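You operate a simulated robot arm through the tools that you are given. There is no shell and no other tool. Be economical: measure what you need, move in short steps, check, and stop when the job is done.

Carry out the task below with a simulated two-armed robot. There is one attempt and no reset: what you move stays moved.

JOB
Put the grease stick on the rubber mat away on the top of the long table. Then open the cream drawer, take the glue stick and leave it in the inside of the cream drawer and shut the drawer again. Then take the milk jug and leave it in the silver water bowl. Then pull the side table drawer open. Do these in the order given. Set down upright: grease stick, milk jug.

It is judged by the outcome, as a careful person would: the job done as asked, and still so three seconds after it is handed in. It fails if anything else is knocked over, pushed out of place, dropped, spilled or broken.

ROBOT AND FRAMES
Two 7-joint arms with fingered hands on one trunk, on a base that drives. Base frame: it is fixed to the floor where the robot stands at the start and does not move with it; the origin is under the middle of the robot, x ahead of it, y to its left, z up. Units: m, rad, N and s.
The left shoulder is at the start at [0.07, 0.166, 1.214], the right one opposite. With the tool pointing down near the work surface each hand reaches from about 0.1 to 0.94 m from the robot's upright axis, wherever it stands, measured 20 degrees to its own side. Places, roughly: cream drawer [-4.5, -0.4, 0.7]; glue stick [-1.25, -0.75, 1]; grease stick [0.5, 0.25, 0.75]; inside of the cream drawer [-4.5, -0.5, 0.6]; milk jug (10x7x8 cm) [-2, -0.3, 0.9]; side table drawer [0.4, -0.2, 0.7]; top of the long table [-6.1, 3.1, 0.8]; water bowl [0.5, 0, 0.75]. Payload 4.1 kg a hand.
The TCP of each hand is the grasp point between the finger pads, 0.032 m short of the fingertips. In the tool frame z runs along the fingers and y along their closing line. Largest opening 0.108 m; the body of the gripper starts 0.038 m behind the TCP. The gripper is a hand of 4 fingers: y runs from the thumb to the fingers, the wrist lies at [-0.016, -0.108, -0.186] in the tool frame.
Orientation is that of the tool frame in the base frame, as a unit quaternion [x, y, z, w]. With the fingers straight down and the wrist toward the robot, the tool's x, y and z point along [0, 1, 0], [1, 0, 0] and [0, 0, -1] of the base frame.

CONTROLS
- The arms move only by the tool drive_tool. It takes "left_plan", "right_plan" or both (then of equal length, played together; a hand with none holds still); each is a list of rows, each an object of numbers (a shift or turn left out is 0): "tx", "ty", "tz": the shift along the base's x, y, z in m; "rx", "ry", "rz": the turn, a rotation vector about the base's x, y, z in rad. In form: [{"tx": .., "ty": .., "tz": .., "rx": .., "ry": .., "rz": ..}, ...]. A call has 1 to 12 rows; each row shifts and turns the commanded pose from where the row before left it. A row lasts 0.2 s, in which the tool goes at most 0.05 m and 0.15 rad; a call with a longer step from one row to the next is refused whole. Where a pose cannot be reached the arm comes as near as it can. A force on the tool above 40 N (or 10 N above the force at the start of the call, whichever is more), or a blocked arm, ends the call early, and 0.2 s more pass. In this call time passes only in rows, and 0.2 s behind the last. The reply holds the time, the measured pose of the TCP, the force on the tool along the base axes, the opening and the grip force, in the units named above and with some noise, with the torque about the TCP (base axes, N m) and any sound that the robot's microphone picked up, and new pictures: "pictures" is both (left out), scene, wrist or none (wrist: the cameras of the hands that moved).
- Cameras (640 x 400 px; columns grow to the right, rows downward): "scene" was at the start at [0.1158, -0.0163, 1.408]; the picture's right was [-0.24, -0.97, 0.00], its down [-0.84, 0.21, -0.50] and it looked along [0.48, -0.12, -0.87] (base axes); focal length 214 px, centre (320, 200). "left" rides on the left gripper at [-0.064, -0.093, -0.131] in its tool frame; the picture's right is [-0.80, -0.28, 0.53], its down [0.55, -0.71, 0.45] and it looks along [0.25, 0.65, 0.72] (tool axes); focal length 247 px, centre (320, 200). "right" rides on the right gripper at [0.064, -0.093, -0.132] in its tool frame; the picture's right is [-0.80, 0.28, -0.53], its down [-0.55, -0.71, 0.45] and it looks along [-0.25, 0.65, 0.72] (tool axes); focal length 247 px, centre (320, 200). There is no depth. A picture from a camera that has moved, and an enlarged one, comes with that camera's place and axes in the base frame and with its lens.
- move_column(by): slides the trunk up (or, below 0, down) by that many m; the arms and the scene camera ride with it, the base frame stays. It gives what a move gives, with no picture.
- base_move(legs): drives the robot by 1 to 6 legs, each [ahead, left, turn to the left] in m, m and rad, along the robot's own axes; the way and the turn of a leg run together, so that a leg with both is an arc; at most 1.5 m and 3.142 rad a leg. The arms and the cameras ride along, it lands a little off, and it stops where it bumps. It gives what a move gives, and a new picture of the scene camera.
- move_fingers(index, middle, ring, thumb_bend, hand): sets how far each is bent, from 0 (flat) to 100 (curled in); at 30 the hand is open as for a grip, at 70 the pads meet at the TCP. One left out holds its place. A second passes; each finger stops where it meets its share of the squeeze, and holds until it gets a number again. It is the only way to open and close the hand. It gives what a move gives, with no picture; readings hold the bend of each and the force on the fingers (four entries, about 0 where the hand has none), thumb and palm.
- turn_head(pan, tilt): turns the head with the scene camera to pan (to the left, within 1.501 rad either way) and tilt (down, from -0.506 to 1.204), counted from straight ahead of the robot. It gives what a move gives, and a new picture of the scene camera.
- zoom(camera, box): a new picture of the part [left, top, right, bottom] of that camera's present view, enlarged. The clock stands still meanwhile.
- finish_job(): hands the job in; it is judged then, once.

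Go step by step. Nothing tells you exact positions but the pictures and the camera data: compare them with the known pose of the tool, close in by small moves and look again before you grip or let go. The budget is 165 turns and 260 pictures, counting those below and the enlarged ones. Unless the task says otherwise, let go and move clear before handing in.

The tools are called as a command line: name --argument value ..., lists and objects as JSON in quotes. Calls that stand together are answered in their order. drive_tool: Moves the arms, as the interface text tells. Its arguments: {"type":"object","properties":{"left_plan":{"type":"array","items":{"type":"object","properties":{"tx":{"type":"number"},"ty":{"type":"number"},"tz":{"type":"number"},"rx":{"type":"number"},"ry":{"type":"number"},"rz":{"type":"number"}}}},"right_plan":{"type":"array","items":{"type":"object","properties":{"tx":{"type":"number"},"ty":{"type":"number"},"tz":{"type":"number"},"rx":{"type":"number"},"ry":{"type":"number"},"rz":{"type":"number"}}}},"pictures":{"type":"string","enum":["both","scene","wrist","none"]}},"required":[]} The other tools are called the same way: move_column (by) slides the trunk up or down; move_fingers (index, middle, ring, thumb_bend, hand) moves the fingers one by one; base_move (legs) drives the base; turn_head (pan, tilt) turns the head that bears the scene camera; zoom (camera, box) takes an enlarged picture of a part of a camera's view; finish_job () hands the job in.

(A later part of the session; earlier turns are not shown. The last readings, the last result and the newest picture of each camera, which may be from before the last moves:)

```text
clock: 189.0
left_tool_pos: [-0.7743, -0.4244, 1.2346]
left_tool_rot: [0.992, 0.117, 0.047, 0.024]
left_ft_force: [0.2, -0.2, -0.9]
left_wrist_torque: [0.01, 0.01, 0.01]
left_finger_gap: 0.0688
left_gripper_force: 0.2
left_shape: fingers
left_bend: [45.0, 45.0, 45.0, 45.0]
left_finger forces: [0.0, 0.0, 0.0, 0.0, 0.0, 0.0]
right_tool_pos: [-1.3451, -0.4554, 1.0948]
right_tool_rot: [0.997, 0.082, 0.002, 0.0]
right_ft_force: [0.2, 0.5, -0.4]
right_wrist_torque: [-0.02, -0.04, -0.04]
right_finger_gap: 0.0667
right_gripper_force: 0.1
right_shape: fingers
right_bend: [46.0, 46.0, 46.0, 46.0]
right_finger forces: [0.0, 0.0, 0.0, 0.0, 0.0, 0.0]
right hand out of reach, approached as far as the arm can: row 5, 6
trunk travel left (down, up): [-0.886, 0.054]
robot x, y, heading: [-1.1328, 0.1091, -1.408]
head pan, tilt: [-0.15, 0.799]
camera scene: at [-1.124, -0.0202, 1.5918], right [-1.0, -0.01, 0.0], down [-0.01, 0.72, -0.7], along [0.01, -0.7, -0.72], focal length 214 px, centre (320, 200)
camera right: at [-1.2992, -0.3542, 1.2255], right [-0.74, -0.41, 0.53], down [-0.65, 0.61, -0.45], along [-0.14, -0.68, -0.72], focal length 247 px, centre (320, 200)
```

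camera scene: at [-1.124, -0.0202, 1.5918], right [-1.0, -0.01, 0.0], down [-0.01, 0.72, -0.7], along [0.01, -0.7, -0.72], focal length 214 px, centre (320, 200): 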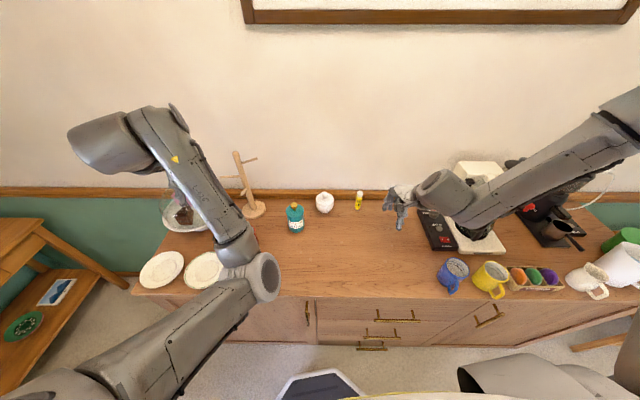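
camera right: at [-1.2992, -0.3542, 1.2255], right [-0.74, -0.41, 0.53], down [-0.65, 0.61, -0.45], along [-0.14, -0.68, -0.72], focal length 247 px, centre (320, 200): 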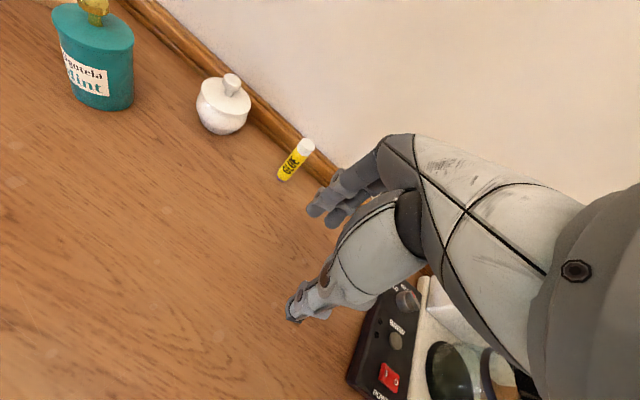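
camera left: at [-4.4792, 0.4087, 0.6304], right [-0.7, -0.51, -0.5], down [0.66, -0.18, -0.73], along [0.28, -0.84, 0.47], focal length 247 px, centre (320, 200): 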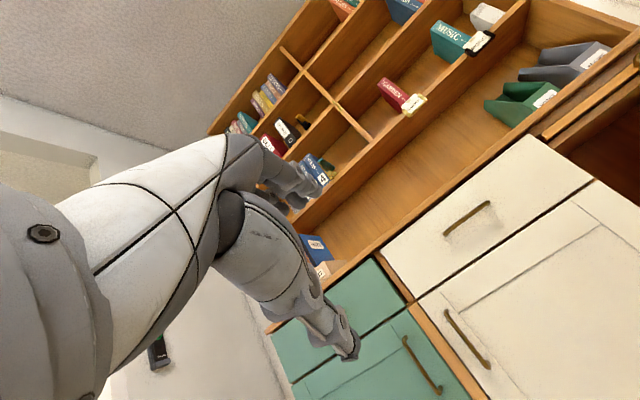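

The wrist seems to be at a joint limit with the elbow out to the right. I'll yaw the hand to the left (wrist toward the right), which suits the forearm, and try again.

drive_tool --right_plan '[{"rz": 0.14}, {"rz": 0.14}, {"rz": 0.14}, {"rz": 0.14}, {"tx": 0.03, "ty": -0.03}, {"tx": 0.03, "ty": -0.03}]'

```text
clock: 190.4
left_tool_pos: [-0.7747, -0.4243, 1.2329]
left_tool_rot: [0.992, 0.117, 0.045, 0.024]
left_ft_force: [0.2, -0.2, 0.4]
left_wrist_torque: [-0.02, 0.0, -0.01]
left_finger_gap: 0.0691
left_gripper_force: 0.0
left_shape: fingers
left_bend: [45.0, 45.0, 45.0, 45.0]
left_finger forces: [0.0, 0.1, 0.0, 0.0, 0.1, 0.0]
right_tool_pos: [-1.3016, -0.4987, 1.1283]
right_tool_rot: [0.947, 0.322, 0.001, 0.001]
right_ft_force: [0.1, 0.0, -0.1]
right_wrist_torque: [0.02, -0.01, -0.02]
right_finger_gap: 0.0667
right_gripper_force: 0.1
right_shape: fingers
right_bend: [46.0, 46.0, 46.0, 46.0]
right_finger forces: [0.0, 0.0, 0.0, 0.0, 0.0, 0.1]
right hand out of reach, approached as far as the arm can: row 4, 5, 6
trunk travel left (down, up): [-0.886, 0.054]
robot x, y, heading: [-1.1305, 0.1063, -1.408]
head pan, tilt: [-0.15, 0.799]
camera scene: at [-1.1218, -0.0207, 1.5917], right [-1.0, -0.01, 0.0], down [-0.01, 0.72, -0.7], along [0.01, -0.7, -0.72], focal length 214 px, centre (320, 200)
camera right: at [-1.3082, -0.3862, 1.2598], right [-0.46, -0.71, 0.53], down [-0.86, 0.23, -0.45], along [0.2, -0.67, -0.72], focal length 247 px, centre (320, 200)
```

scene: 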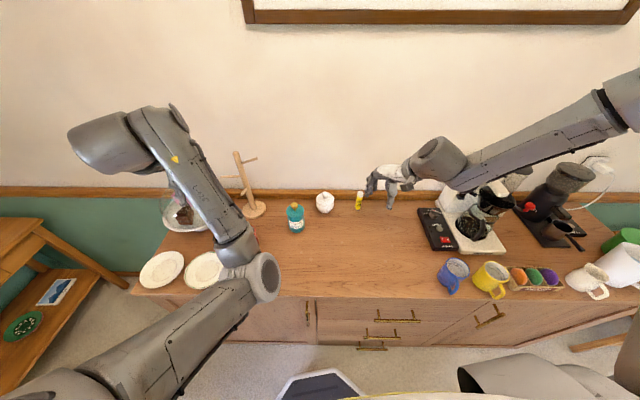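
right: 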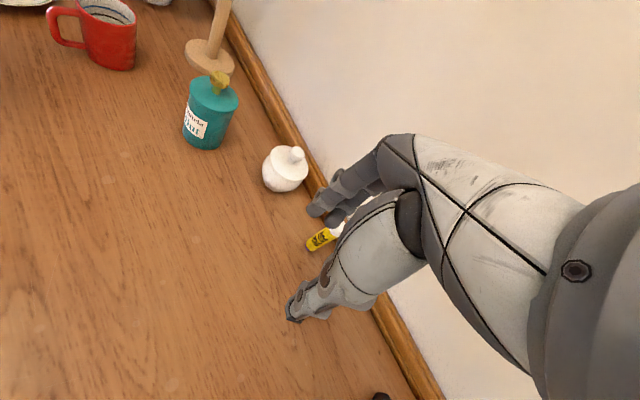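

The right arm is stuck in a poor posture. I'll use the left arm instead: retract the right hand, and move the base so the stick is on the left side.

drive_tool --right_plan '[{"tz": 0.03, "ty": 0.03, "tx": -0.02}, {"tz": 0.03, "ty": 0.03, "tx": -0.02, "rz": -0.14}, {"ty": 0.04, "tx": -0.02, "tz": 0.02, "rz": -0.14}, {"ty": 0.04, "tx": -0.02, "rz": -0.14}, {"ty": 0.03, "tx": -0.03, "rz": -0.14}, {"ty": 0.03, "tx": -0.03}]' --pictures "none"

base_move --legs '[[-0.12, 0, 0], [0, 0, -0.165], [0, -0.33, 0]]'

```text
clock: 191.8
left_tool_pos: [-0.7787, -0.4218, 1.2354]
left_tool_rot: [0.992, 0.116, 0.047, 0.025]
left_ft_force: [-1.1, 0.4, 0.3]
left_wrist_torque: [-0.02, -0.03, 0.02]
left_finger_gap: 0.0692
left_gripper_force: 0.1
left_shape: fingers
left_bend: [45.0, 45.0, 45.0, 45.0]
left_finger forces: [0.0, 0.0, 0.0, 0.1, 0.0, 0.0]
right_tool_pos: [-1.4675, -0.3175, 1.1991]
right_tool_rot: [0.999, 0.046, 0.003, 0.003]
right_ft_force: [-0.2, 0.0, 0.4]
right_wrist_torque: [-0.04, -0.04, -0.02]
right_finger_gap: 0.0666
right_gripper_force: 0.0
right_shape: fingers
right_bend: [46.0, 46.0, 46.0, 46.0]
right_finger forces: [0.1, 0.0, 0.0, 0.1, 0.1, 0.1]
right hand out of reach, approached as far as the arm can: row 4, 5
trunk travel left (down, up): [-0.886, 0.054]
robot x, y, heading: [-1.133, 0.1125, -1.406]
head pan, tilt: [-0.15, 0.799]
```

```text
clock: 195.4
left_tool_pos: [-1.2132, -0.3573, 1.234]
left_tool_rot: [0.998, 0.035, 0.044, 0.028]
left_ft_force: [0.6, 0.1, -0.9]
left_wrist_torque: [0.01, 0.07, 0.0]
left_finger_gap: 0.0691
left_gripper_force: 0.1
left_shape: fingers
left_bend: [45.0, 45.0, 45.0, 45.0]
left_finger forces: [0.0, 0.0, 0.0, 0.1, 0.0, 0.0]
right_tool_pos: [-1.8765, -0.1426, 1.1977]
right_tool_rot: [0.999, -0.035, 0.0, 0.0]
right_ft_force: [0.5, -0.1, -0.4]
right_wrist_torque: [0.0, -0.02, -0.02]
right_finger_gap: 0.0666
right_gripper_force: 0.0
right_shape: fingers
right_bend: [46.0, 46.0, 46.0, 46.0]
right_finger forces: [0.0, 0.0, 0.0, 0.1, 0.1, 0.1]
trunk travel left (down, up): [-0.886, 0.054]
robot x, y, heading: [-1.4805, 0.2298, -1.57]
head pan, tilt: [-0.15, 0.799]
camera scene: at [-1.4887, 0.0976, 1.5917], right [-0.99, 0.15, 0.0], down [0.11, 0.71, -0.7], along [-0.11, -0.69, -0.72], focal length 214 px, centre (320, 200)
```

scene: 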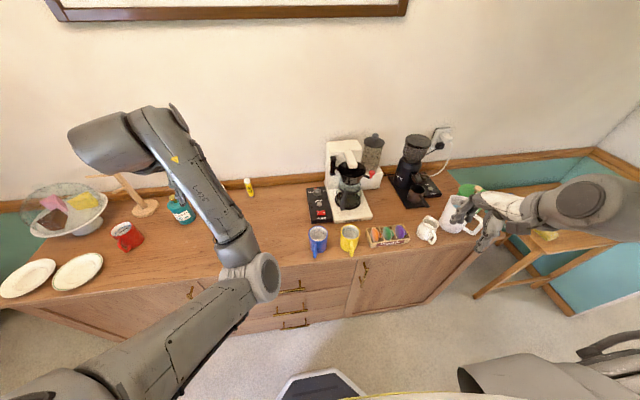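

Glue stick is now ahead-left. Extending the left hand forward with its tilt corrected.

drive_tool --left_plan '[{"rx": 0.056, "ry": 0.088, "rz": -0.07, "ty": -0.03}, {"ty": -0.035, "tz": -0.02, "tx": -0.01}, {"ty": -0.035, "tz": -0.02, "tx": -0.02}, {"ty": -0.035, "tz": -0.02, "tx": -0.02}, {"tz": -0.03, "tx": -0.02}]' --pictures "none"

base_move --legs '[[0.11, 0, 0]]'

zoom --camera "left" --box '[0, 0, 640, 400]'

```text
clock: 196.7
left_tool_pos: [-1.2832, -0.4926, 1.143]
left_tool_rot: [1.0, 0.002, 0.0, 0.0]
left_ft_force: [-0.1, -0.4, 0.3]
left_wrist_torque: [0.0, -0.01, 0.0]
left_finger_gap: 0.0688
left_gripper_force: 0.1
left_shape: fingers
left_bend: [45.0, 45.0, 45.0, 45.0]
left_finger forces: [0.0, 0.0, 0.0, 0.0, 0.1, 0.0]
right_tool_pos: [-1.8785, -0.1418, 1.1994]
right_tool_rot: [0.999, -0.034, 0.001, 0.0]
right_ft_force: [-0.2, 0.0, 0.7]
right_wrist_torque: [-0.02, 0.0, 0.04]
right_finger_gap: 0.0666
right_gripper_force: 0.0
right_shape: fingers
right_bend: [46.0, 46.0, 46.0, 46.0]
right_finger forces: [0.1, 0.0, 0.0, 0.1, 0.0, 0.0]
trunk travel left (down, up): [-0.886, 0.054]
robot x, y, heading: [-1.4796, 0.2262, -1.574]
head pan, tilt: [-0.15, 0.799]
```

```text
clock: 197.8
left_tool_pos: [-1.2829, -0.5998, 1.1437]
left_tool_rot: [1.0, 0.002, 0.0, 0.0]
left_ft_force: [-0.6, -0.3, -1.0]
left_wrist_torque: [-0.01, 0.03, -0.03]
left_finger_gap: 0.0692
left_gripper_force: 0.1
left_shape: fingers
left_bend: [45.0, 45.0, 45.0, 45.0]
left_finger forces: [0.0, 0.0, 0.0, 0.0, 0.0, 0.0]
right_tool_pos: [-1.8779, -0.2492, 1.1986]
right_tool_rot: [0.999, -0.035, 0.001, 0.001]
right_ft_force: [-0.3, 0.3, 0.7]
right_wrist_torque: [-0.02, 0.01, -0.02]
right_finger_gap: 0.0665
right_gripper_force: 0.1
right_shape: fingers
right_bend: [46.0, 46.0, 46.0, 46.0]
right_finger forces: [0.1, 0.0, 0.0, 0.0, 0.0, 0.0]
trunk travel left (down, up): [-0.886, 0.054]
robot x, y, heading: [-1.4792, 0.1208, -1.569]
head pan, tilt: [-0.15, 0.799]
camera scene: at [-1.4911, -0.0098, 1.5919], right [-0.99, 0.15, 0.0], down [0.11, 0.71, -0.7], along [-0.1, -0.69, -0.72], focal length 214 px, centre (320, 200)
```

scene: 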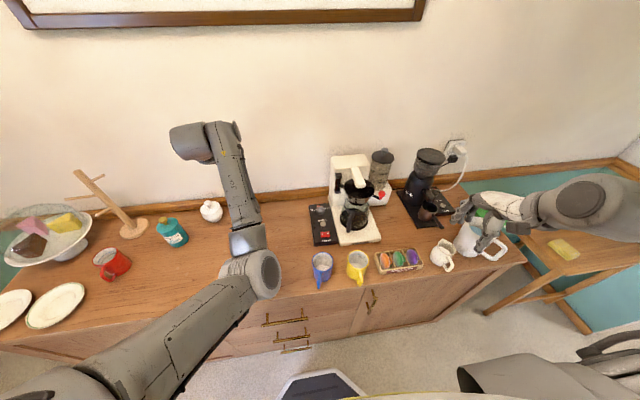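

```text
1.00 times, centred on (320, 200) of left (not enlarged: the box is as wide or as high as the picture)
camera zoom: at [-1.3481, -0.5078, 1.2743], right [-0.8, 0.28, -0.53], down [0.55, 0.71, -0.45], along [0.25, -0.65, -0.72], focal length 247 px, centre (320, 200)
```

zoom: 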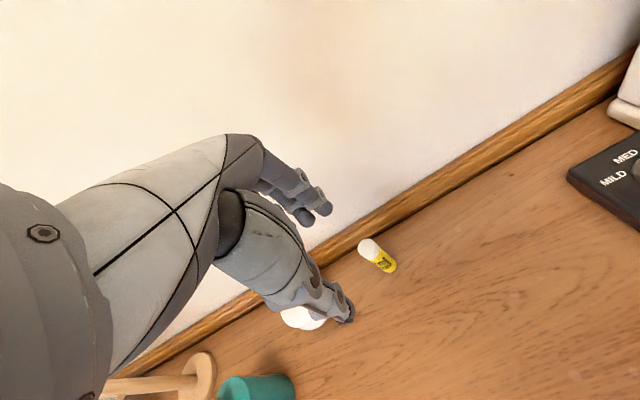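

Stick axis at (-1.279, -0.663). Moving over it and descending.

drive_tool --left_plan '[{"ty": -0.035, "tz": -0.01}, {"ty": -0.028, "tx": 0.004, "tz": -0.02}, {"tz": -0.04}, {"tz": -0.04}]'

```text
clock: 198.8
left_tool_pos: [-1.2789, -0.6641, 1.0319]
left_tool_rot: [1.0, 0.001, 0.0, 0.0]
left_ft_force: [0.2, -0.3, -0.4]
left_wrist_torque: [0.01, -0.04, 0.02]
left_finger_gap: 0.0689
left_gripper_force: 0.1
left_shape: fingers
left_bend: [45.0, 45.0, 45.0, 45.0]
left_finger forces: [0.1, 0.0, 0.0, 0.0, 0.0, 0.0]
right_tool_pos: [-1.8777, -0.2513, 1.1986]
right_tool_rot: [0.999, -0.035, 0.0, 0.0]
right_ft_force: [-0.5, -0.3, -1.0]
right_wrist_torque: [-0.02, 0.0, 0.03]
right_finger_gap: 0.0666
right_gripper_force: 0.1
right_shape: fingers
right_bend: [46.0, 46.0, 46.0, 46.0]
right_finger forces: [0.0, 0.1, 0.0, 0.0, 0.0, 0.1]
trunk travel left (down, up): [-0.886, 0.054]
robot x, y, heading: [-1.4809, 0.1166, -1.572]
head pan, tilt: [-0.15, 0.799]
camera scene: at [-1.4906, -0.0115, 1.5918], right [-0.99, 0.15, 0.0], down [0.11, 0.71, -0.7], along [-0.1, -0.69, -0.72], focal length 214 px, centre (320, 200)
camera left: at [-1.3432, -0.572, 1.1627], right [-0.8, 0.28, -0.53], down [0.55, 0.71, -0.45], along [0.25, -0.65, -0.72], focal length 247 px, centre (320, 200)
```

scene: 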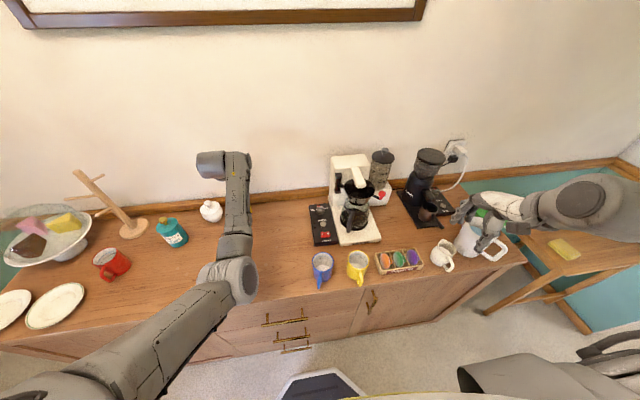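
left: 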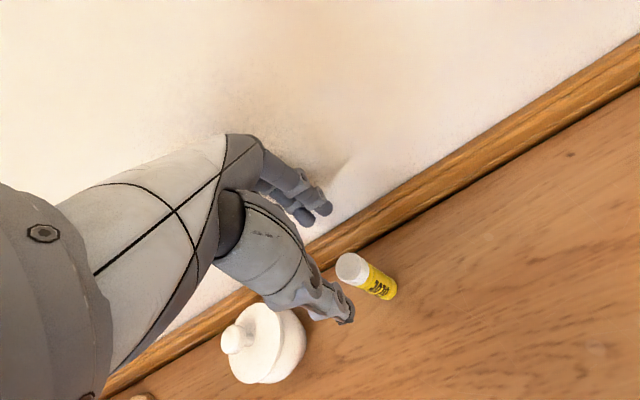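

Good. Slight correction and descend to grasp height.

drive_tool --left_plan '[{"ty": 0.004, "tx": -0.002, "tz": -0.03}, {"tz": -0.04}, {"tz": -0.035}]' --pictures "wrist"

```text
clock: 199.6
left_tool_pos: [-1.2811, -0.6616, 0.9278]
left_tool_rot: [1.0, 0.001, -0.001, -0.001]
left_ft_force: [0.1, 2.4, -0.3]
left_wrist_torque: [0.04, 0.02, 0.06]
left_finger_gap: 0.0691
left_gripper_force: 0.8
left_shape: fingers
left_bend: [45.0, 47.0, 45.0, 45.0]
left_finger forces: [0.0, 1.9, 0.0, 0.0, 0.0, 0.0]
right_tool_pos: [-1.8779, -0.2512, 1.2001]
right_tool_rot: [0.999, -0.035, 0.0, 0.0]
right_ft_force: [-0.1, -0.1, 0.5]
right_wrist_torque: [0.01, 0.02, 0.01]
right_finger_gap: 0.0669
right_gripper_force: 0.1
right_shape: fingers
right_bend: [46.0, 46.0, 46.0, 46.0]
right_finger forces: [0.0, 0.0, 0.0, 0.0, 0.0, 0.0]
trunk travel left (down, up): [-0.886, 0.054]
robot x, y, heading: [-1.4803, 0.1226, -1.57]
head pan, tilt: [-0.15, 0.799]
camera left: at [-1.3451, -0.5683, 1.0575], right [-0.8, 0.28, -0.53], down [0.55, 0.71, -0.45], along [0.25, -0.65, -0.72], focal length 247 px, centre (320, 200)
```

left: 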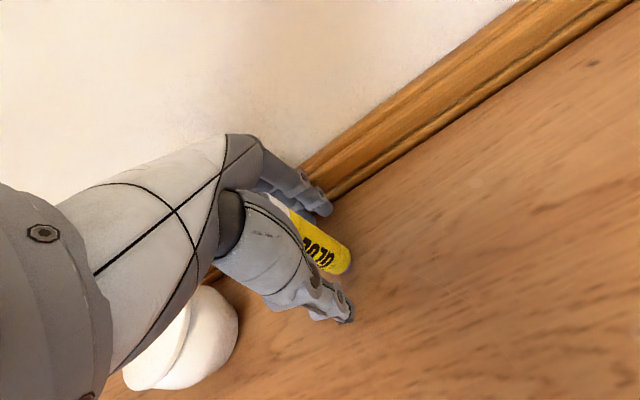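

Stick is between finger and thumb. Closing.

move_fingers --hand "left" --index 75 --middle 75 --ring 75 --thumb_bend 75

drive_tool --left_plan '[{"tz": 0.03}, {"tz": 0.04}, {"tz": 0.04}, {"tz": 0.04, "ty": 0.02}]' --pictures "wrist"

```text
clock: 200.6
left_tool_pos: [-1.2814, -0.6618, 0.9269]
left_tool_rot: [1.0, 0.001, 0.0, 0.0]
left_ft_force: [-0.2, -0.2, -0.5]
left_wrist_torque: [0.0, -0.01, 0.03]
left_finger_gap: 0.0179
left_gripper_force: 15.5
left_shape: fingers
left_bend: [71.0, 66.0, 75.0, 64.0]
left_finger forces: [7.4, 8.0, 0.1, 0.0, 15.4, 0.0]
right_tool_pos: [-1.8773, -0.2524, 1.198]
right_tool_rot: [0.999, -0.036, 0.001, -0.001]
right_ft_force: [-0.7, 0.7, 0.4]
right_wrist_torque: [0.0, 0.0, 0.0]
right_finger_gap: 0.0666
right_gripper_force: 0.0
right_shape: fingers
right_bend: [46.0, 46.0, 46.0, 46.0]
right_finger forces: [0.0, 0.0, 0.0, 0.0, 0.0, 0.1]
trunk travel left (down, up): [-0.886, 0.054]
robot x, y, heading: [-1.4798, 0.1224, -1.569]
head pan, tilt: [-0.15, 0.799]
```

```text
clock: 201.6
left_tool_pos: [-1.28, -0.6396, 1.0776]
left_tool_rot: [1.0, 0.0, 0.001, 0.001]
left_ft_force: [0.2, 1.6, -0.8]
left_wrist_torque: [0.0, 0.0, 0.03]
left_finger_gap: 0.0179
left_gripper_force: 15.6
left_shape: fingers
left_bend: [72.0, 66.0, 75.0, 64.0]
left_finger forces: [8.1, 8.2, 0.0, 0.0, 15.1, 0.1]
right_tool_pos: [-1.8779, -0.2504, 1.2]
right_tool_rot: [0.999, -0.035, 0.001, 0.001]
right_ft_force: [0.6, 0.2, -0.4]
right_wrist_torque: [-0.05, -0.02, 0.03]
right_finger_gap: 0.0668
right_gripper_force: 0.0
right_shape: fingers
right_bend: [46.0, 46.0, 46.0, 46.0]
right_finger forces: [0.0, 0.0, 0.0, 0.1, 0.1, 0.0]
trunk travel left (down, up): [-0.886, 0.054]
robot x, y, heading: [-1.4795, 0.1184, -1.57]
head pan, tilt: [-0.15, 0.799]
camera left: at [-1.3456, -0.5471, 1.2082], right [-0.8, 0.28, -0.53], down [0.55, 0.71, -0.45], along [0.25, -0.65, -0.72], focal length 247 px, centre (320, 200)
```

left: 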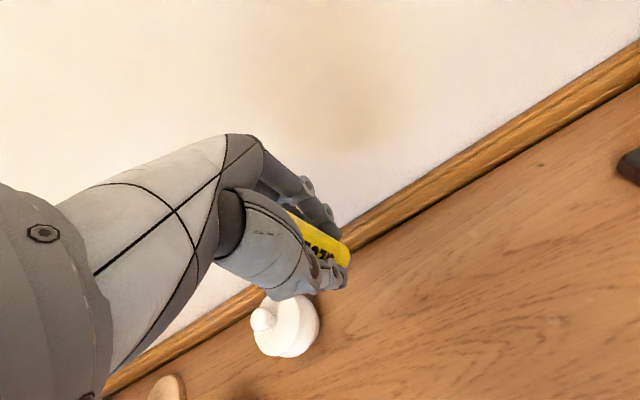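

Got the glue stick. Retract, back off from the counter, and turn left the long way round (keeping clear of the coffee maker).

drive_tool --left_plan '[{"tz": 0.03, "ty": 0.035}, {"tz": 0.03, "ty": 0.035}, {"tz": 0.02, "ty": 0.035}, {"tz": 0.02, "ty": 0.03}]' --pictures "none"

base_move --legs '[[-0.1, 0, 0], [0, 0, 2.4], [0, 0, 2.31]]'

turn_head --pan 0 --tilt 0.6

```text
clock: 202.6
left_tool_pos: [-1.2828, -0.5045, 1.1776]
left_tool_rot: [1.0, 0.001, 0.001, 0.0]
left_ft_force: [0.4, 0.2, 0.3]
left_wrist_torque: [-0.05, 0.0, -0.01]
left_finger_gap: 0.0176
left_gripper_force: 15.9
left_shape: fingers
left_bend: [72.0, 66.0, 75.0, 64.0]
left_finger forces: [8.7, 8.1, 0.0, 0.0, 15.0, 0.0]
right_tool_pos: [-1.8785, -0.2508, 1.1989]
right_tool_rot: [0.999, -0.036, 0.0, 0.001]
right_ft_force: [0.0, 0.2, 0.0]
right_wrist_torque: [-0.02, 0.04, 0.02]
right_finger_gap: 0.0667
right_gripper_force: 0.1
right_shape: fingers
right_bend: [46.0, 46.0, 46.0, 46.0]
right_finger forces: [0.0, 0.0, 0.1, 0.1, 0.1, 0.0]
trunk travel left (down, up): [-0.886, 0.054]
robot x, y, heading: [-1.4771, 0.1174, -1.568]
head pan, tilt: [-0.15, 0.799]
```

```text
clock: 214.9
left_tool_pos: [-2.1044, 0.0229, 1.1769]
left_tool_rot: [-0.706, 0.708, 0.0, 0.0]
left_ft_force: [0.8, 0.2, -0.7]
left_wrist_torque: [0.01, 0.02, 0.0]
left_finger_gap: 0.0165
left_gripper_force: 15.5
left_shape: fingers
left_bend: [72.0, 72.0, 75.0, 64.0]
left_finger forces: [9.3, 7.4, 0.1, 0.1, 14.0, 0.0]
right_tool_pos: [-1.8494, 0.6179, 1.1986]
right_tool_rot: [-0.681, 0.733, -0.001, 0.0]
right_ft_force: [-0.1, 0.5, -0.1]
right_wrist_torque: [0.0, -0.01, -0.02]
right_finger_gap: 0.0665
right_gripper_force: 0.1
right_shape: fingers
right_bend: [46.0, 46.0, 46.0, 46.0]
right_finger forces: [0.0, 0.0, 0.1, 0.0, 0.1, 0.0]
trunk travel left (down, up): [-0.886, 0.054]
robot x, y, heading: [-1.4794, 0.2176, 3.137]
head pan, tilt: [-0.15, 0.799]
camera scene: at [-1.609, 0.2317, 1.5917], right [0.15, 0.99, 0.0], down [0.71, -0.11, -0.7], along [-0.69, 0.11, -0.72], focal length 214 px, centre (320, 200)
```

scene: 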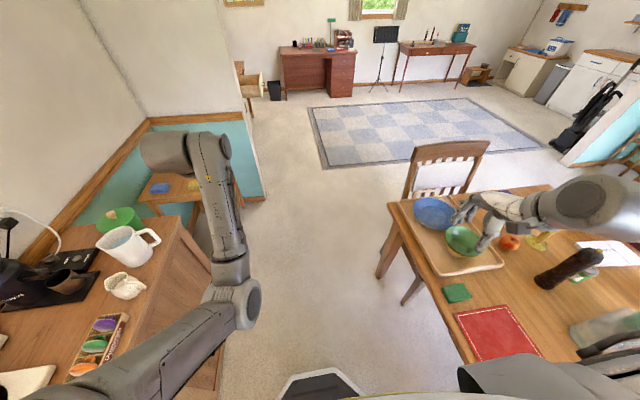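

```text
clock: 215.7
left_tool_pos: [-2.1034, 0.0213, 1.177]
left_tool_rot: [-0.707, 0.707, 0.0, 0.0]
left_ft_force: [-0.6, 0.0, -0.4]
left_wrist_torque: [0.0, 0.01, 0.0]
left_finger_gap: 0.016
left_gripper_force: 15.2
left_shape: fingers
left_bend: [72.0, 72.0, 75.0, 64.0]
left_finger forces: [9.3, 7.3, 0.1, 0.1, 14.0, 0.1]
right_tool_pos: [-1.849, 0.6178, 1.1991]
right_tool_rot: [-0.682, 0.732, 0.0, -0.001]
right_ft_force: [-0.4, -0.7, -0.2]
right_wrist_torque: [0.01, 0.0, 0.02]
right_finger_gap: 0.0667
right_gripper_force: 0.0
right_shape: fingers
right_bend: [46.0, 46.0, 46.0, 46.0]
right_finger forces: [0.0, 0.0, 0.0, 0.1, 0.0, 0.0]
trunk travel left (down, up): [-0.886, 0.054]
robot x, y, heading: [-1.4819, 0.2192, 3.14]
head pan, tilt: [0.0, 0.6]
camera scene: at [-1.6177, 0.2194, 1.6085], right [0.0, 1.0, 0.0], down [0.57, 0.0, -0.82], along [-0.82, 0.0, -0.57], focal length 214 px, centre (320, 200)
```

scene: 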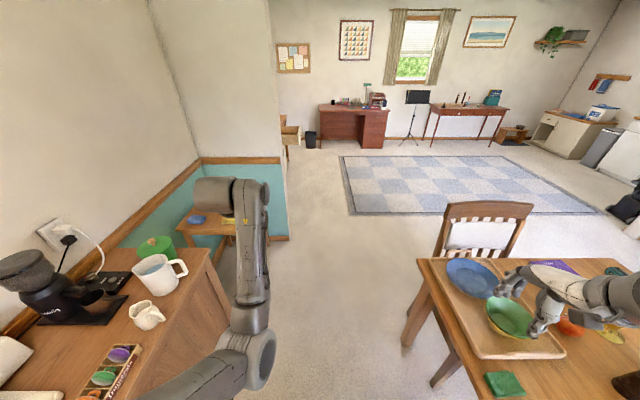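

The small white creamer on the counter at about [-1.98, -0.35] is the milk jug for later. Now driving back to the open drawer.

base_move --legs '[[0.65, -0.08, 0], [0.67, -0.08, 0], [0.6, -0.22, 0], [1.3, -0.48, 0], [0, 0, 1.57]]'

```text
clock: 236.2
left_tool_pos: [-4.4988, 0.481, 1.1773]
left_tool_rot: [1.0, 0.004, 0.0, 0.0]
left_ft_force: [0.1, -0.1, -0.3]
left_wrist_torque: [-0.02, -0.02, -0.02]
left_finger_gap: 0.0156
left_gripper_force: 15.1
left_shape: fingers
left_bend: [73.0, 72.0, 75.0, 64.0]
left_finger forces: [9.4, 7.3, 0.0, 0.1, 13.7, 0.1]
right_tool_pos: [-5.0967, 0.7308, 1.1981]
right_tool_rot: [1.0, -0.031, 0.001, 0.0]
right_ft_force: [-0.2, 0.4, -0.4]
right_wrist_torque: [-0.02, 0.0, 0.01]
right_finger_gap: 0.0668
right_gripper_force: 0.0
right_shape: fingers
right_bend: [46.0, 46.0, 46.0, 46.0]
right_finger forces: [0.0, 0.0, 0.0, 0.0, 0.0, 0.0]
trunk travel left (down, up): [-0.886, 0.054]
robot x, y, heading: [-4.702, 1.101, -1.564]
head pan, tilt: [0.0, 0.6]
camera scene: at [-4.7002, 0.9645, 1.6086], right [-1.0, -0.01, 0.0], down [0.0, 0.57, -0.82], along [0.01, -0.82, -0.57], focal length 214 px, centre (320, 200)
```

scene: 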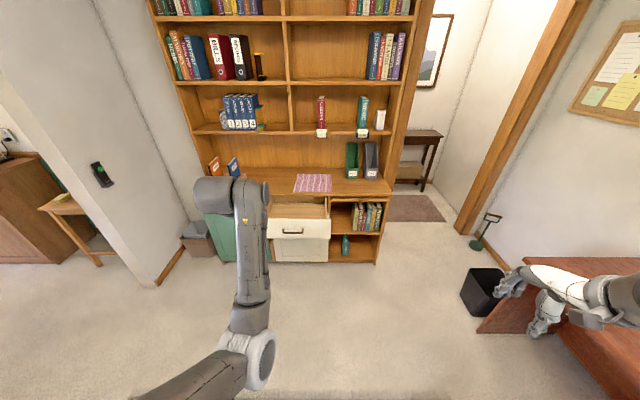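

At the bookcase again with the drawer still open. I'll lower the trunk, drive in so the hand is above the drawer, and roll the hand sideways so that the stick can be laid down.

move_column --by -0.22

base_move --legs '[[0.5, 0, -0.006]]'

drive_tool --left_plan '[{"ty": -0.02, "ry": 0.14}, {"ty": -0.02, "ry": 0.14}, {"ty": -0.02, "ry": 0.14}, {"ty": -0.02, "ry": 0.14}, {"ty": -0.02, "ry": 0.14}, {"ty": -0.01, "ry": 0.14}]'

```text
clock: 238.5
left_tool_pos: [-4.4997, 0.4798, 0.9568]
left_tool_rot: [1.0, 0.004, -0.001, 0.0]
left_ft_force: [0.2, -0.4, -0.3]
left_wrist_torque: [0.02, -0.02, -0.01]
left_finger_gap: 0.016
left_gripper_force: 15.1
left_shape: fingers
left_bend: [73.0, 72.0, 75.0, 64.0]
left_finger forces: [9.6, 7.3, 0.1, 0.1, 13.9, 0.1]
right_tool_pos: [-5.0978, 0.73, 0.9782]
right_tool_rot: [1.0, -0.031, 0.001, 0.0]
right_ft_force: [1.3, -0.1, -0.3]
right_wrist_torque: [0.01, 0.02, 0.01]
right_finger_gap: 0.0664
right_gripper_force: 0.0
right_shape: fingers
right_bend: [46.0, 46.0, 46.0, 46.0]
right_finger forces: [0.0, 0.0, 0.0, 0.0, 0.0, 0.1]
trunk travel left (down, up): [-0.666, 0.274]
robot x, y, heading: [-4.7042, 1.104, -1.564]
head pan, tilt: [0.0, 0.6]
```

```text
clock: 241.5
left_tool_pos: [-4.5012, -0.0196, 0.9571]
left_tool_rot: [1.0, 0.0, -0.001, 0.0]
left_ft_force: [1.0, -0.6, -0.2]
left_wrist_torque: [0.02, 0.02, -0.02]
left_finger_gap: 0.0155
left_gripper_force: 15.3
left_shape: fingers
left_bend: [73.0, 72.0, 75.0, 64.0]
left_finger forces: [9.5, 7.4, 0.1, 0.0, 13.8, 0.0]
right_tool_pos: [-5.0975, 0.2333, 0.9783]
right_tool_rot: [0.999, -0.035, 0.001, -0.001]
right_ft_force: [-0.4, -0.8, -0.3]
right_wrist_torque: [0.0, -0.02, 0.01]
right_finger_gap: 0.0666
right_gripper_force: 0.1
right_shape: fingers
right_bend: [46.0, 46.0, 46.0, 46.0]
right_finger forces: [0.0, 0.0, 0.0, 0.0, 0.0, 0.0]
trunk travel left (down, up): [-0.666, 0.274]
robot x, y, heading: [-4.698, 0.6011, -1.567]
head pan, tilt: [0.0, 0.6]
camera scene: at [-4.6992, 0.4637, 1.3886], right [-1.0, 0.0, 0.0], down [0.0, 0.57, -0.82], along [0.0, -0.82, -0.57], focal length 214 px, centre (320, 200)
```

scene: 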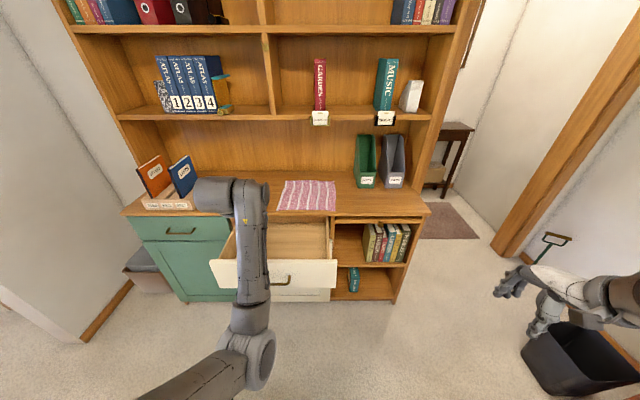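

```text
clock: 242.9
left_tool_pos: [-4.5013, -0.1321, 0.9569]
left_tool_rot: [0.912, 0.001, -0.41, 0.0]
left_ft_force: [-0.3, 0.3, -0.7]
left_wrist_torque: [0.0, 0.02, 0.04]
left_finger_gap: 0.0156
left_gripper_force: 16.1
left_shape: fingers
left_bend: [73.0, 72.0, 75.0, 64.0]
left_finger forces: [10.1, 7.5, 0.0, 0.0, 14.5, 0.1]
right_tool_pos: [-5.0977, 0.2328, 0.9788]
right_tool_rot: [0.999, -0.035, 0.001, 0.0]
right_ft_force: [0.5, -0.2, -0.3]
right_wrist_torque: [0.03, 0.0, 0.01]
right_finger_gap: 0.0666
right_gripper_force: 0.0
right_shape: fingers
right_bend: [46.0, 46.0, 46.0, 46.0]
right_finger forces: [0.0, 0.1, 0.0, 0.0, 0.0, 0.1]
trunk travel left (down, up): [-0.666, 0.274]
robot x, y, heading: [-4.7033, 0.5979, -1.571]
head pan, tilt: [0.0, 0.6]
camera scene: at [-4.6985, 0.4637, 1.3886], right [-1.0, 0.0, 0.0], down [0.0, 0.57, -0.82], along [0.0, -0.82, -0.57], focal length 214 px, centre (320, 200)
camera left: at [-4.446, -0.0398, 1.0914], right [-0.93, 0.28, 0.24], down [0.03, 0.71, -0.71], along [-0.37, -0.65, -0.66], focal length 247 px, centre (320, 200)
```

scene: 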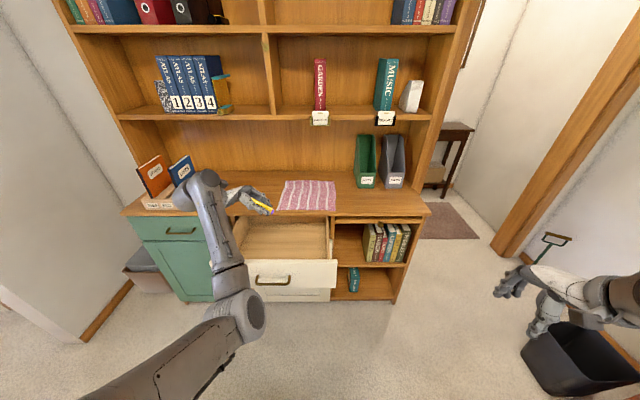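
left: 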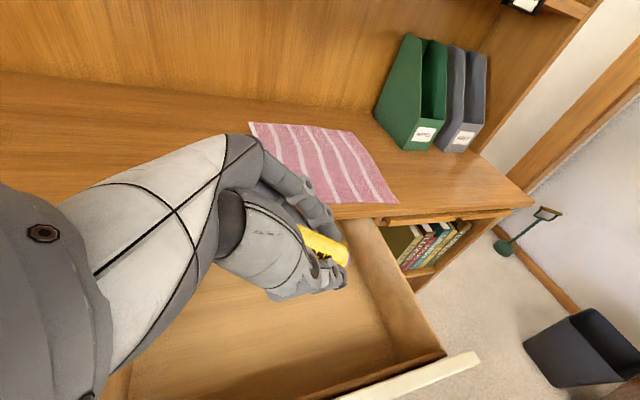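

The stick leans nicely over the drawer. Lowering it in.

drive_tool --left_plan '[{"tz": -0.04}, {"tz": -0.04}, {"tz": -0.04}, {"tz": -0.04}, {"tz": -0.03}]'

```text
clock: 244.1
left_tool_pos: [-4.5023, -0.1308, 0.7679]
left_tool_rot: [0.913, 0.0, -0.407, -0.001]
left_ft_force: [0.2, 1.6, -0.4]
left_wrist_torque: [0.02, 0.02, 0.03]
left_finger_gap: 0.0151
left_gripper_force: 16.2
left_shape: fingers
left_bend: [73.0, 72.0, 75.0, 64.0]
left_finger forces: [10.5, 7.6, 0.0, 0.0, 14.7, 0.0]
right_tool_pos: [-5.0982, 0.2323, 0.9789]
right_tool_rot: [0.999, -0.035, 0.0, 0.0]
right_ft_force: [-0.4, 0.0, -0.2]
right_wrist_torque: [-0.02, 0.01, -0.06]
right_finger_gap: 0.0665
right_gripper_force: 0.0
right_shape: fingers
right_bend: [46.0, 46.0, 46.0, 46.0]
right_finger forces: [0.1, 0.0, 0.1, 0.0, 0.0, 0.0]
trunk travel left (down, up): [-0.666, 0.274]
robot x, y, heading: [-4.7023, 0.6011, -1.571]
head pan, tilt: [0.0, 0.6]
camera scene: at [-4.6989, 0.4637, 1.3886], right [-1.0, 0.0, 0.0], down [0.0, 0.57, -0.82], along [0.0, -0.82, -0.57], focal length 214 px, centre (320, 200)
camera left: at [-4.4473, -0.0386, 0.9021], right [-0.93, 0.28, 0.24], down [0.03, 0.71, -0.71], along [-0.37, -0.65, -0.67], focal length 247 px, centre (320, 200)
```

scene: 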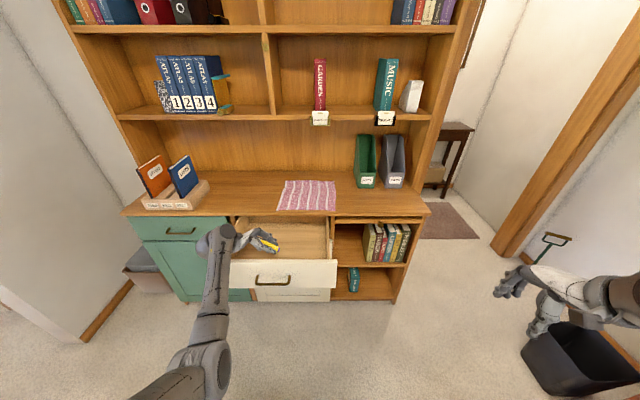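
left: 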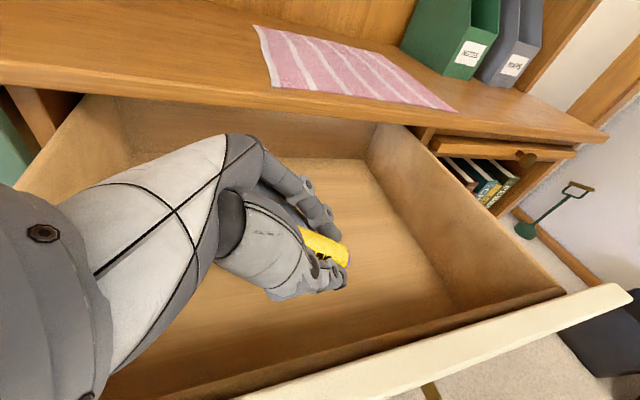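

Inside the drawer; lower further in small steps until contact.

drive_tool --left_plan '[{"tz": -0.02}, {"tz": -0.015}, {"tz": -0.01}]' --pictures "none"

drive_tool --left_plan '[{"tz": -0.005}, {"tz": -0.005}]' --pictures "wrist"

```text
clock: 244.9
left_tool_pos: [-4.5026, -0.1319, 0.7232]
left_tool_rot: [0.913, 0.0, -0.407, 0.0]
left_ft_force: [-0.4, -0.6, 0.4]
left_wrist_torque: [0.05, -0.1, -0.01]
left_finger_gap: 0.0153
left_gripper_force: 16.3
left_shape: fingers
left_bend: [73.0, 72.0, 75.0, 64.0]
left_finger forces: [10.6, 7.6, 0.0, 0.0, 14.8, 0.0]
right_tool_pos: [-5.0983, 0.2337, 0.9789]
right_tool_rot: [0.999, -0.035, 0.001, 0.002]
right_ft_force: [0.7, 0.8, -0.7]
right_wrist_torque: [-0.03, 0.01, 0.01]
right_finger_gap: 0.0667
right_gripper_force: 0.0
right_shape: fingers
right_bend: [46.0, 46.0, 46.0, 46.0]
right_finger forces: [0.0, 0.0, 0.0, 0.1, 0.0, 0.0]
trunk travel left (down, up): [-0.666, 0.274]
robot x, y, heading: [-4.7009, 0.6026, -1.569]
head pan, tilt: [0.0, 0.6]
```

```text
clock: 245.5
left_tool_pos: [-4.5015, -0.1312, 0.7119]
left_tool_rot: [0.913, 0.001, -0.408, 0.0]
left_ft_force: [-0.6, -1.0, 7.1]
left_wrist_torque: [0.89, -0.98, -0.16]
left_finger_gap: 0.0154
left_gripper_force: 16.3
left_shape: fingers
left_bend: [73.0, 72.0, 75.0, 64.0]
left_finger forces: [10.6, 7.6, 0.0, 0.0, 14.8, 0.0]
right_tool_pos: [-5.0977, 0.2321, 0.979]
right_tool_rot: [0.999, -0.035, 0.0, 0.0]
right_ft_force: [0.2, 0.2, -0.1]
right_wrist_torque: [-0.03, 0.04, 0.02]
right_finger_gap: 0.0667
right_gripper_force: 0.1
right_shape: fingers
right_bend: [46.0, 46.0, 46.0, 46.0]
right_finger forces: [0.0, 0.1, 0.0, 0.0, 0.0, 0.0]
trunk travel left (down, up): [-0.666, 0.274]
robot x, y, heading: [-4.6994, 0.6021, -1.573]
head pan, tilt: [0.0, 0.6]
camera left: at [-4.4472, -0.0391, 0.8464], right [-0.93, 0.28, 0.24], down [0.03, 0.71, -0.71], along [-0.37, -0.65, -0.67], focal length 247 px, centre (320, 200)
```

left: 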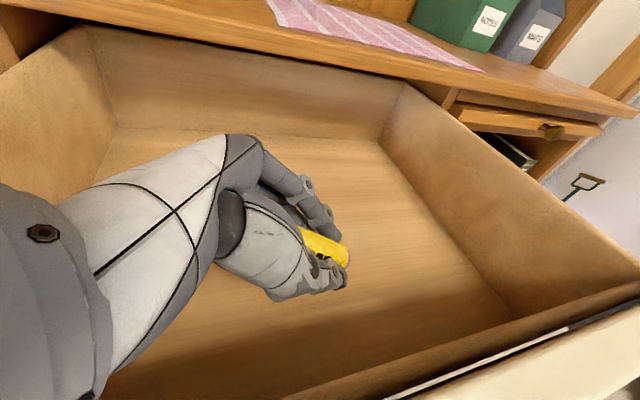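

The hand body touches the drawer's front edge. Lift slightly, move 4 cm deeper, then lower.

drive_tool --left_plan '[{"tz": 0.015}, {"ty": -0.025}, {"ty": -0.025}, {"tz": -0.01}, {"tz": -0.008}]' --pictures "none"

drive_tool --left_plan '[{"tz": -0.006}, {"tz": -0.006}]' --pictures "wrist"

```text
clock: 246.7
left_tool_pos: [-4.5026, -0.1825, 0.7095]
left_tool_rot: [0.913, 0.001, -0.408, -0.001]
left_ft_force: [-0.2, -0.3, -0.4]
left_wrist_torque: [0.02, 0.01, -0.01]
left_finger_gap: 0.0153
left_gripper_force: 16.9
left_shape: fingers
left_bend: [73.0, 72.0, 75.0, 64.0]
left_finger forces: [10.7, 7.7, 0.0, 0.1, 14.7, 0.1]
right_tool_pos: [-5.097, 0.2323, 0.9796]
right_tool_rot: [0.999, -0.034, 0.001, 0.0]
right_ft_force: [0.3, 0.4, -0.1]
right_wrist_torque: [0.02, 0.0, 0.01]
right_finger_gap: 0.0665
right_gripper_force: 0.0
right_shape: fingers
right_bend: [46.0, 46.0, 46.0, 46.0]
right_finger forces: [0.1, 0.0, 0.0, 0.0, 0.1, 0.1]
trunk travel left (down, up): [-0.666, 0.274]
robot x, y, heading: [-4.7006, 0.599, -1.573]
head pan, tilt: [0.0, 0.6]
```

```text
clock: 247.3
left_tool_pos: [-4.5024, -0.18, 0.6968]
left_tool_rot: [0.913, 0.0, -0.408, 0.0]
left_ft_force: [-1.0, -0.2, 0.4]
left_wrist_torque: [-0.01, -0.01, 0.01]
left_finger_gap: 0.0154
left_gripper_force: 16.6
left_shape: fingers
left_bend: [73.0, 72.0, 75.0, 64.0]
left_finger forces: [10.7, 7.7, 0.0, 0.0, 14.7, 0.1]
right_tool_pos: [-5.0984, 0.2326, 0.9784]
right_tool_rot: [0.999, -0.035, 0.002, 0.0]
right_ft_force: [0.2, 0.3, -0.8]
right_wrist_torque: [0.0, 0.0, 0.01]
right_finger_gap: 0.0667
right_gripper_force: 0.0
right_shape: fingers
right_bend: [46.0, 46.0, 46.0, 46.0]
right_finger forces: [0.0, 0.0, 0.1, 0.0, 0.1, 0.1]
trunk travel left (down, up): [-0.666, 0.274]
robot x, y, heading: [-4.7058, 0.6002, -1.572]
head pan, tilt: [0.0, 0.6]
camera left: at [-4.447, -0.0887, 0.8319], right [-0.93, 0.28, 0.24], down [0.03, 0.71, -0.71], along [-0.37, -0.65, -0.67], focal length 247 px, centre (320, 200)
```

left: 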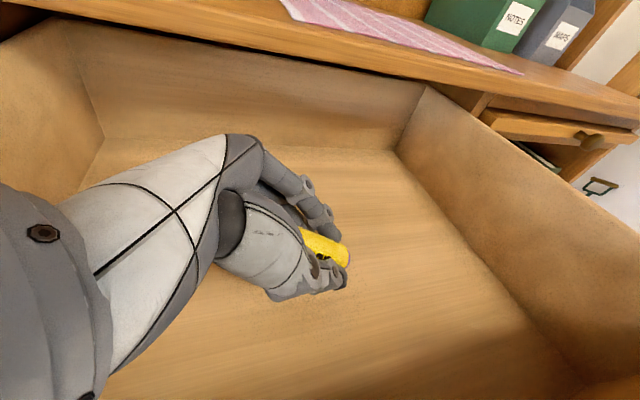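

Free again; continue down.

drive_tool --left_plan '[{"tz": -0.005}, {"tz": -0.005}]' --pictures "none"

drive_tool --left_plan '[{"tz": -0.005}, {"tz": -0.005}]' --pictures "none"

drive_tool --left_plan '[{"tz": -0.004}, {"tz": -0.004}]' --pictures "wrist"

```text
clock: 247.9
left_tool_pos: [-4.5018, -0.1811, 0.6881]
left_tool_rot: [0.913, 0.0, -0.408, -0.001]
left_ft_force: [-0.1, -0.3, -0.5]
left_wrist_torque: [0.02, 0.02, -0.01]
left_finger_gap: 0.0155
left_gripper_force: 16.6
left_shape: fingers
left_bend: [73.0, 72.0, 75.0, 64.0]
left_finger forces: [10.8, 7.7, 0.0, 0.1, 14.8, 0.0]
right_tool_pos: [-5.098, 0.2331, 0.9795]
right_tool_rot: [0.999, -0.035, 0.001, 0.0]
right_ft_force: [-0.8, 0.6, 0.1]
right_wrist_torque: [0.02, 0.06, -0.01]
right_finger_gap: 0.0665
right_gripper_force: 0.1
right_shape: fingers
right_bend: [46.0, 46.0, 46.0, 46.0]
right_finger forces: [0.0, 0.0, 0.0, 0.1, 0.1, 0.0]
trunk travel left (down, up): [-0.666, 0.274]
robot x, y, heading: [-4.701, 0.6027, -1.572]
head pan, tilt: [0.0, 0.6]
```

```text
clock: 248.5
left_tool_pos: [-4.5012, -0.1808, 0.6767]
left_tool_rot: [0.913, 0.001, -0.408, 0.0]
left_ft_force: [0.2, 0.2, -0.8]
left_wrist_torque: [0.04, 0.02, -0.01]
left_finger_gap: 0.0153
left_gripper_force: 16.7
left_shape: fingers
left_bend: [73.0, 72.0, 75.0, 64.0]
left_finger forces: [10.7, 7.7, 0.0, 0.0, 14.9, 0.1]
right_tool_pos: [-5.0977, 0.2319, 0.9796]
right_tool_rot: [0.999, -0.035, 0.001, 0.0]
right_ft_force: [-0.3, 0.2, -0.1]
right_wrist_torque: [0.03, -0.01, 0.02]
right_finger_gap: 0.0669
right_gripper_force: 0.0
right_shape: fingers
right_bend: [46.0, 46.0, 46.0, 46.0]
right_finger forces: [0.0, 0.1, 0.1, 0.1, 0.0, 0.0]
trunk travel left (down, up): [-0.666, 0.274]
robot x, y, heading: [-4.7007, 0.6041, -1.572]
head pan, tilt: [0.0, 0.6]
```

```text
clock: 249.1
left_tool_pos: [-4.5036, -0.1793, 0.6713]
left_tool_rot: [0.913, 0.0, -0.408, 0.0]
left_ft_force: [-0.5, 0.9, -4.1]
left_wrist_torque: [-0.13, 0.23, 0.14]
left_finger_gap: 0.0153
left_gripper_force: 16.3
left_shape: fingers
left_bend: [73.0, 72.0, 75.0, 64.0]
left_finger forces: [10.9, 7.7, 0.1, 0.1, 14.7, 0.0]
right_tool_pos: [-5.0993, 0.2351, 0.9786]
right_tool_rot: [0.999, -0.035, 0.002, 0.001]
right_ft_force: [0.1, 0.2, 0.6]
right_wrist_torque: [0.0, 0.02, 0.0]
right_finger_gap: 0.0667
right_gripper_force: 0.0
right_shape: fingers
right_bend: [46.0, 46.0, 46.0, 46.0]
right_finger forces: [0.0, 0.1, 0.0, 0.0, 0.0, 0.1]
trunk travel left (down, up): [-0.666, 0.274]
robot x, y, heading: [-4.7038, 0.6076, -1.567]
head pan, tilt: [0.0, 0.6]
camera left: at [-4.4478, -0.0874, 0.8051], right [-0.93, 0.28, 0.24], down [0.03, 0.71, -0.71], along [-0.37, -0.65, -0.67], focal length 247 px, centre (320, 200)
```

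left: 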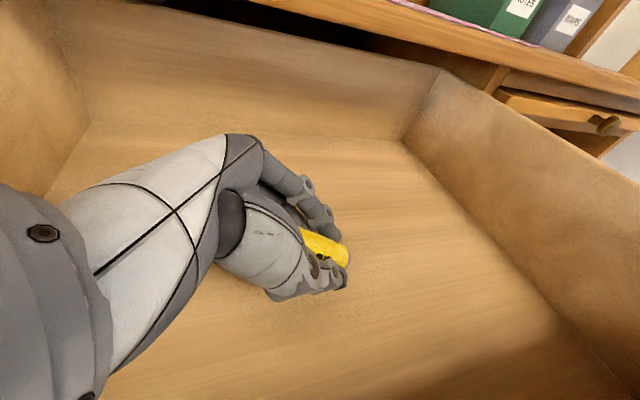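

A small odd force appeared, perhaps the forearm at the front panel. Checking the scene.

zoom --camera "scene" --box '[180, 180, 360, 330]'

```text
2.67 times, centred on (270, 255) of scene
camera zoom: at [-4.7006, 0.4664, 1.389], right [-1.0, 0.0, 0.0], down [0.0, 0.56, -0.83], along [0.0, -0.83, -0.56], focal length 572 px, centre (453, 53)
```

zoom: 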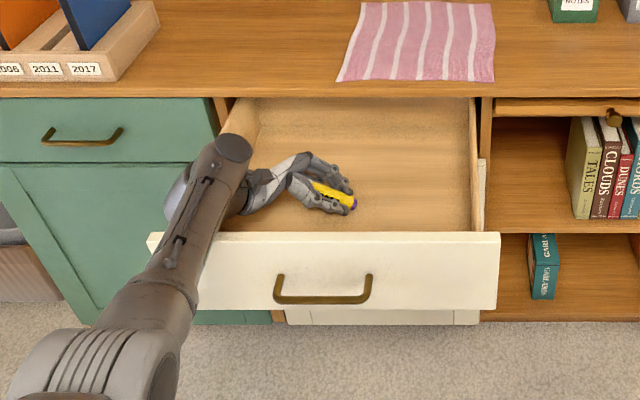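

The stick's low end is within about a centimetre of the drawer floor. Releasing gently.

move_fingers --hand "left" --index 60 --middle 60 --ring 55 --thumb_bend 58

zoom --camera "left" --box '[200, 120, 440, 320]'

```text
clock: 250.1
left_tool_pos: [-4.5014, -0.1818, 0.6706]
left_tool_rot: [0.913, 0.0, -0.407, 0.001]
left_ft_force: [-1.2, 4.9, 12.2]
left_wrist_torque: [0.11, 0.0, 0.0]
left_finger_gap: 0.0324
left_gripper_force: 6.5
left_shape: fingers
left_bend: [60.0, 60.0, 76.0, 57.0]
left_finger forces: [0.0, 0.0, 13.2, 0.0, 0.1, 0.1]
right_tool_pos: [-5.097, 0.2346, 0.9785]
right_tool_rot: [0.999, -0.035, 0.0, 0.001]
right_ft_force: [0.0, 1.0, 1.2]
right_wrist_torque: [0.03, 0.02, -0.03]
right_finger_gap: 0.067
right_gripper_force: 0.0
right_shape: fingers
right_bend: [46.0, 46.0, 46.0, 46.0]
right_finger forces: [0.0, 0.1, 0.1, 0.0, 0.1, 0.0]
trunk travel left (down, up): [-0.666, 0.274]
robot x, y, heading: [-4.7004, 0.6032, -1.575]
head pan, tilt: [0.0, 0.6]
```

```text
2.00 times, centred on (320, 220) of left
camera zoom: at [-4.4473, -0.0877, 0.8054], right [-0.93, 0.28, 0.24], down [0.03, 0.71, -0.71], along [-0.37, -0.65, -0.66], focal length 494 px, centre (320, 160)
```

zoom: 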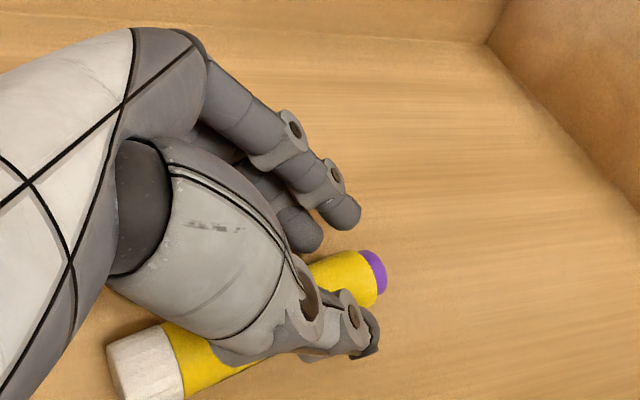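

The glue stick lies on the drawer floor. Lifting the hand straight out.

drive_tool --left_plan '[{"tz": 0.02}, {"tz": 0.03}, {"tz": 0.04}, {"tz": 0.04}, {"tz": 0.04}, {"tz": 0.04}]'

```text
clock: 251.5
left_tool_pos: [-4.5014, -0.1803, 0.8797]
left_tool_rot: [0.913, 0.001, -0.408, 0.0]
left_ft_force: [0.3, -0.1, 0.1]
left_wrist_torque: [0.02, -0.03, 0.0]
left_finger_gap: 0.0328
left_gripper_force: 0.0
left_shape: fingers
left_bend: [60.0, 60.0, 55.0, 57.0]
left_finger forces: [0.0, 0.1, 0.0, 0.0, 0.0, 0.0]
right_tool_pos: [-5.097, 0.2323, 0.9798]
right_tool_rot: [0.999, -0.034, 0.001, 0.0]
right_ft_force: [0.2, -0.1, -0.1]
right_wrist_torque: [0.01, -0.03, 0.0]
right_finger_gap: 0.0665
right_gripper_force: 0.1
right_shape: fingers
right_bend: [46.0, 46.0, 46.0, 46.0]
right_finger forces: [0.0, 0.1, 0.0, 0.0, 0.0, 0.0]
trunk travel left (down, up): [-0.666, 0.274]
robot x, y, heading: [-4.703, 0.6013, -1.574]
head pan, tilt: [0.0, 0.6]
camera scene: at [-4.6992, 0.4644, 1.3886], right [-1.0, 0.0, 0.0], down [0.0, 0.56, -0.83], along [0.0, -0.83, -0.56], focal length 214 px, centre (320, 200)
camera left: at [-4.4466, -0.0877, 1.0142], right [-0.93, 0.28, 0.24], down [0.03, 0.71, -0.71], along [-0.37, -0.65, -0.67], focal length 247 px, centre (320, 200)
```

scene: 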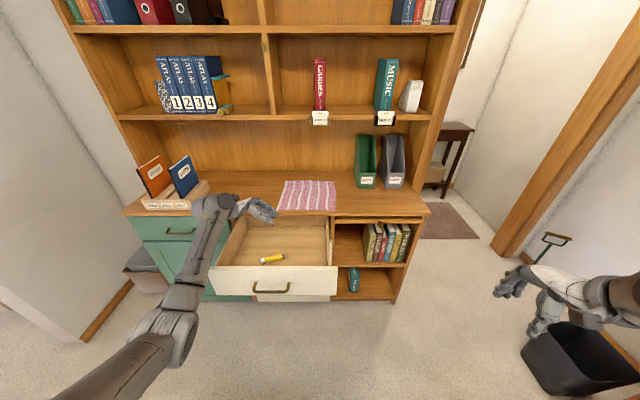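
left: 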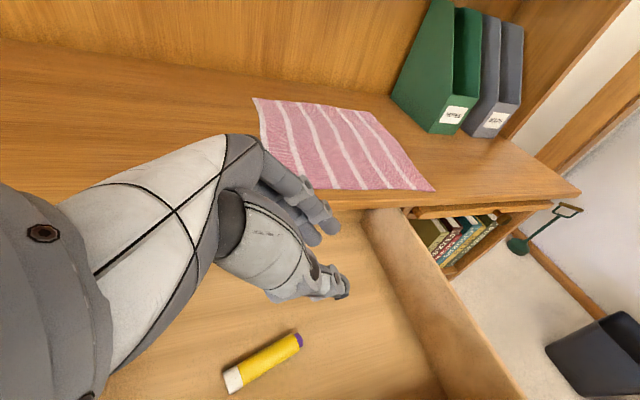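

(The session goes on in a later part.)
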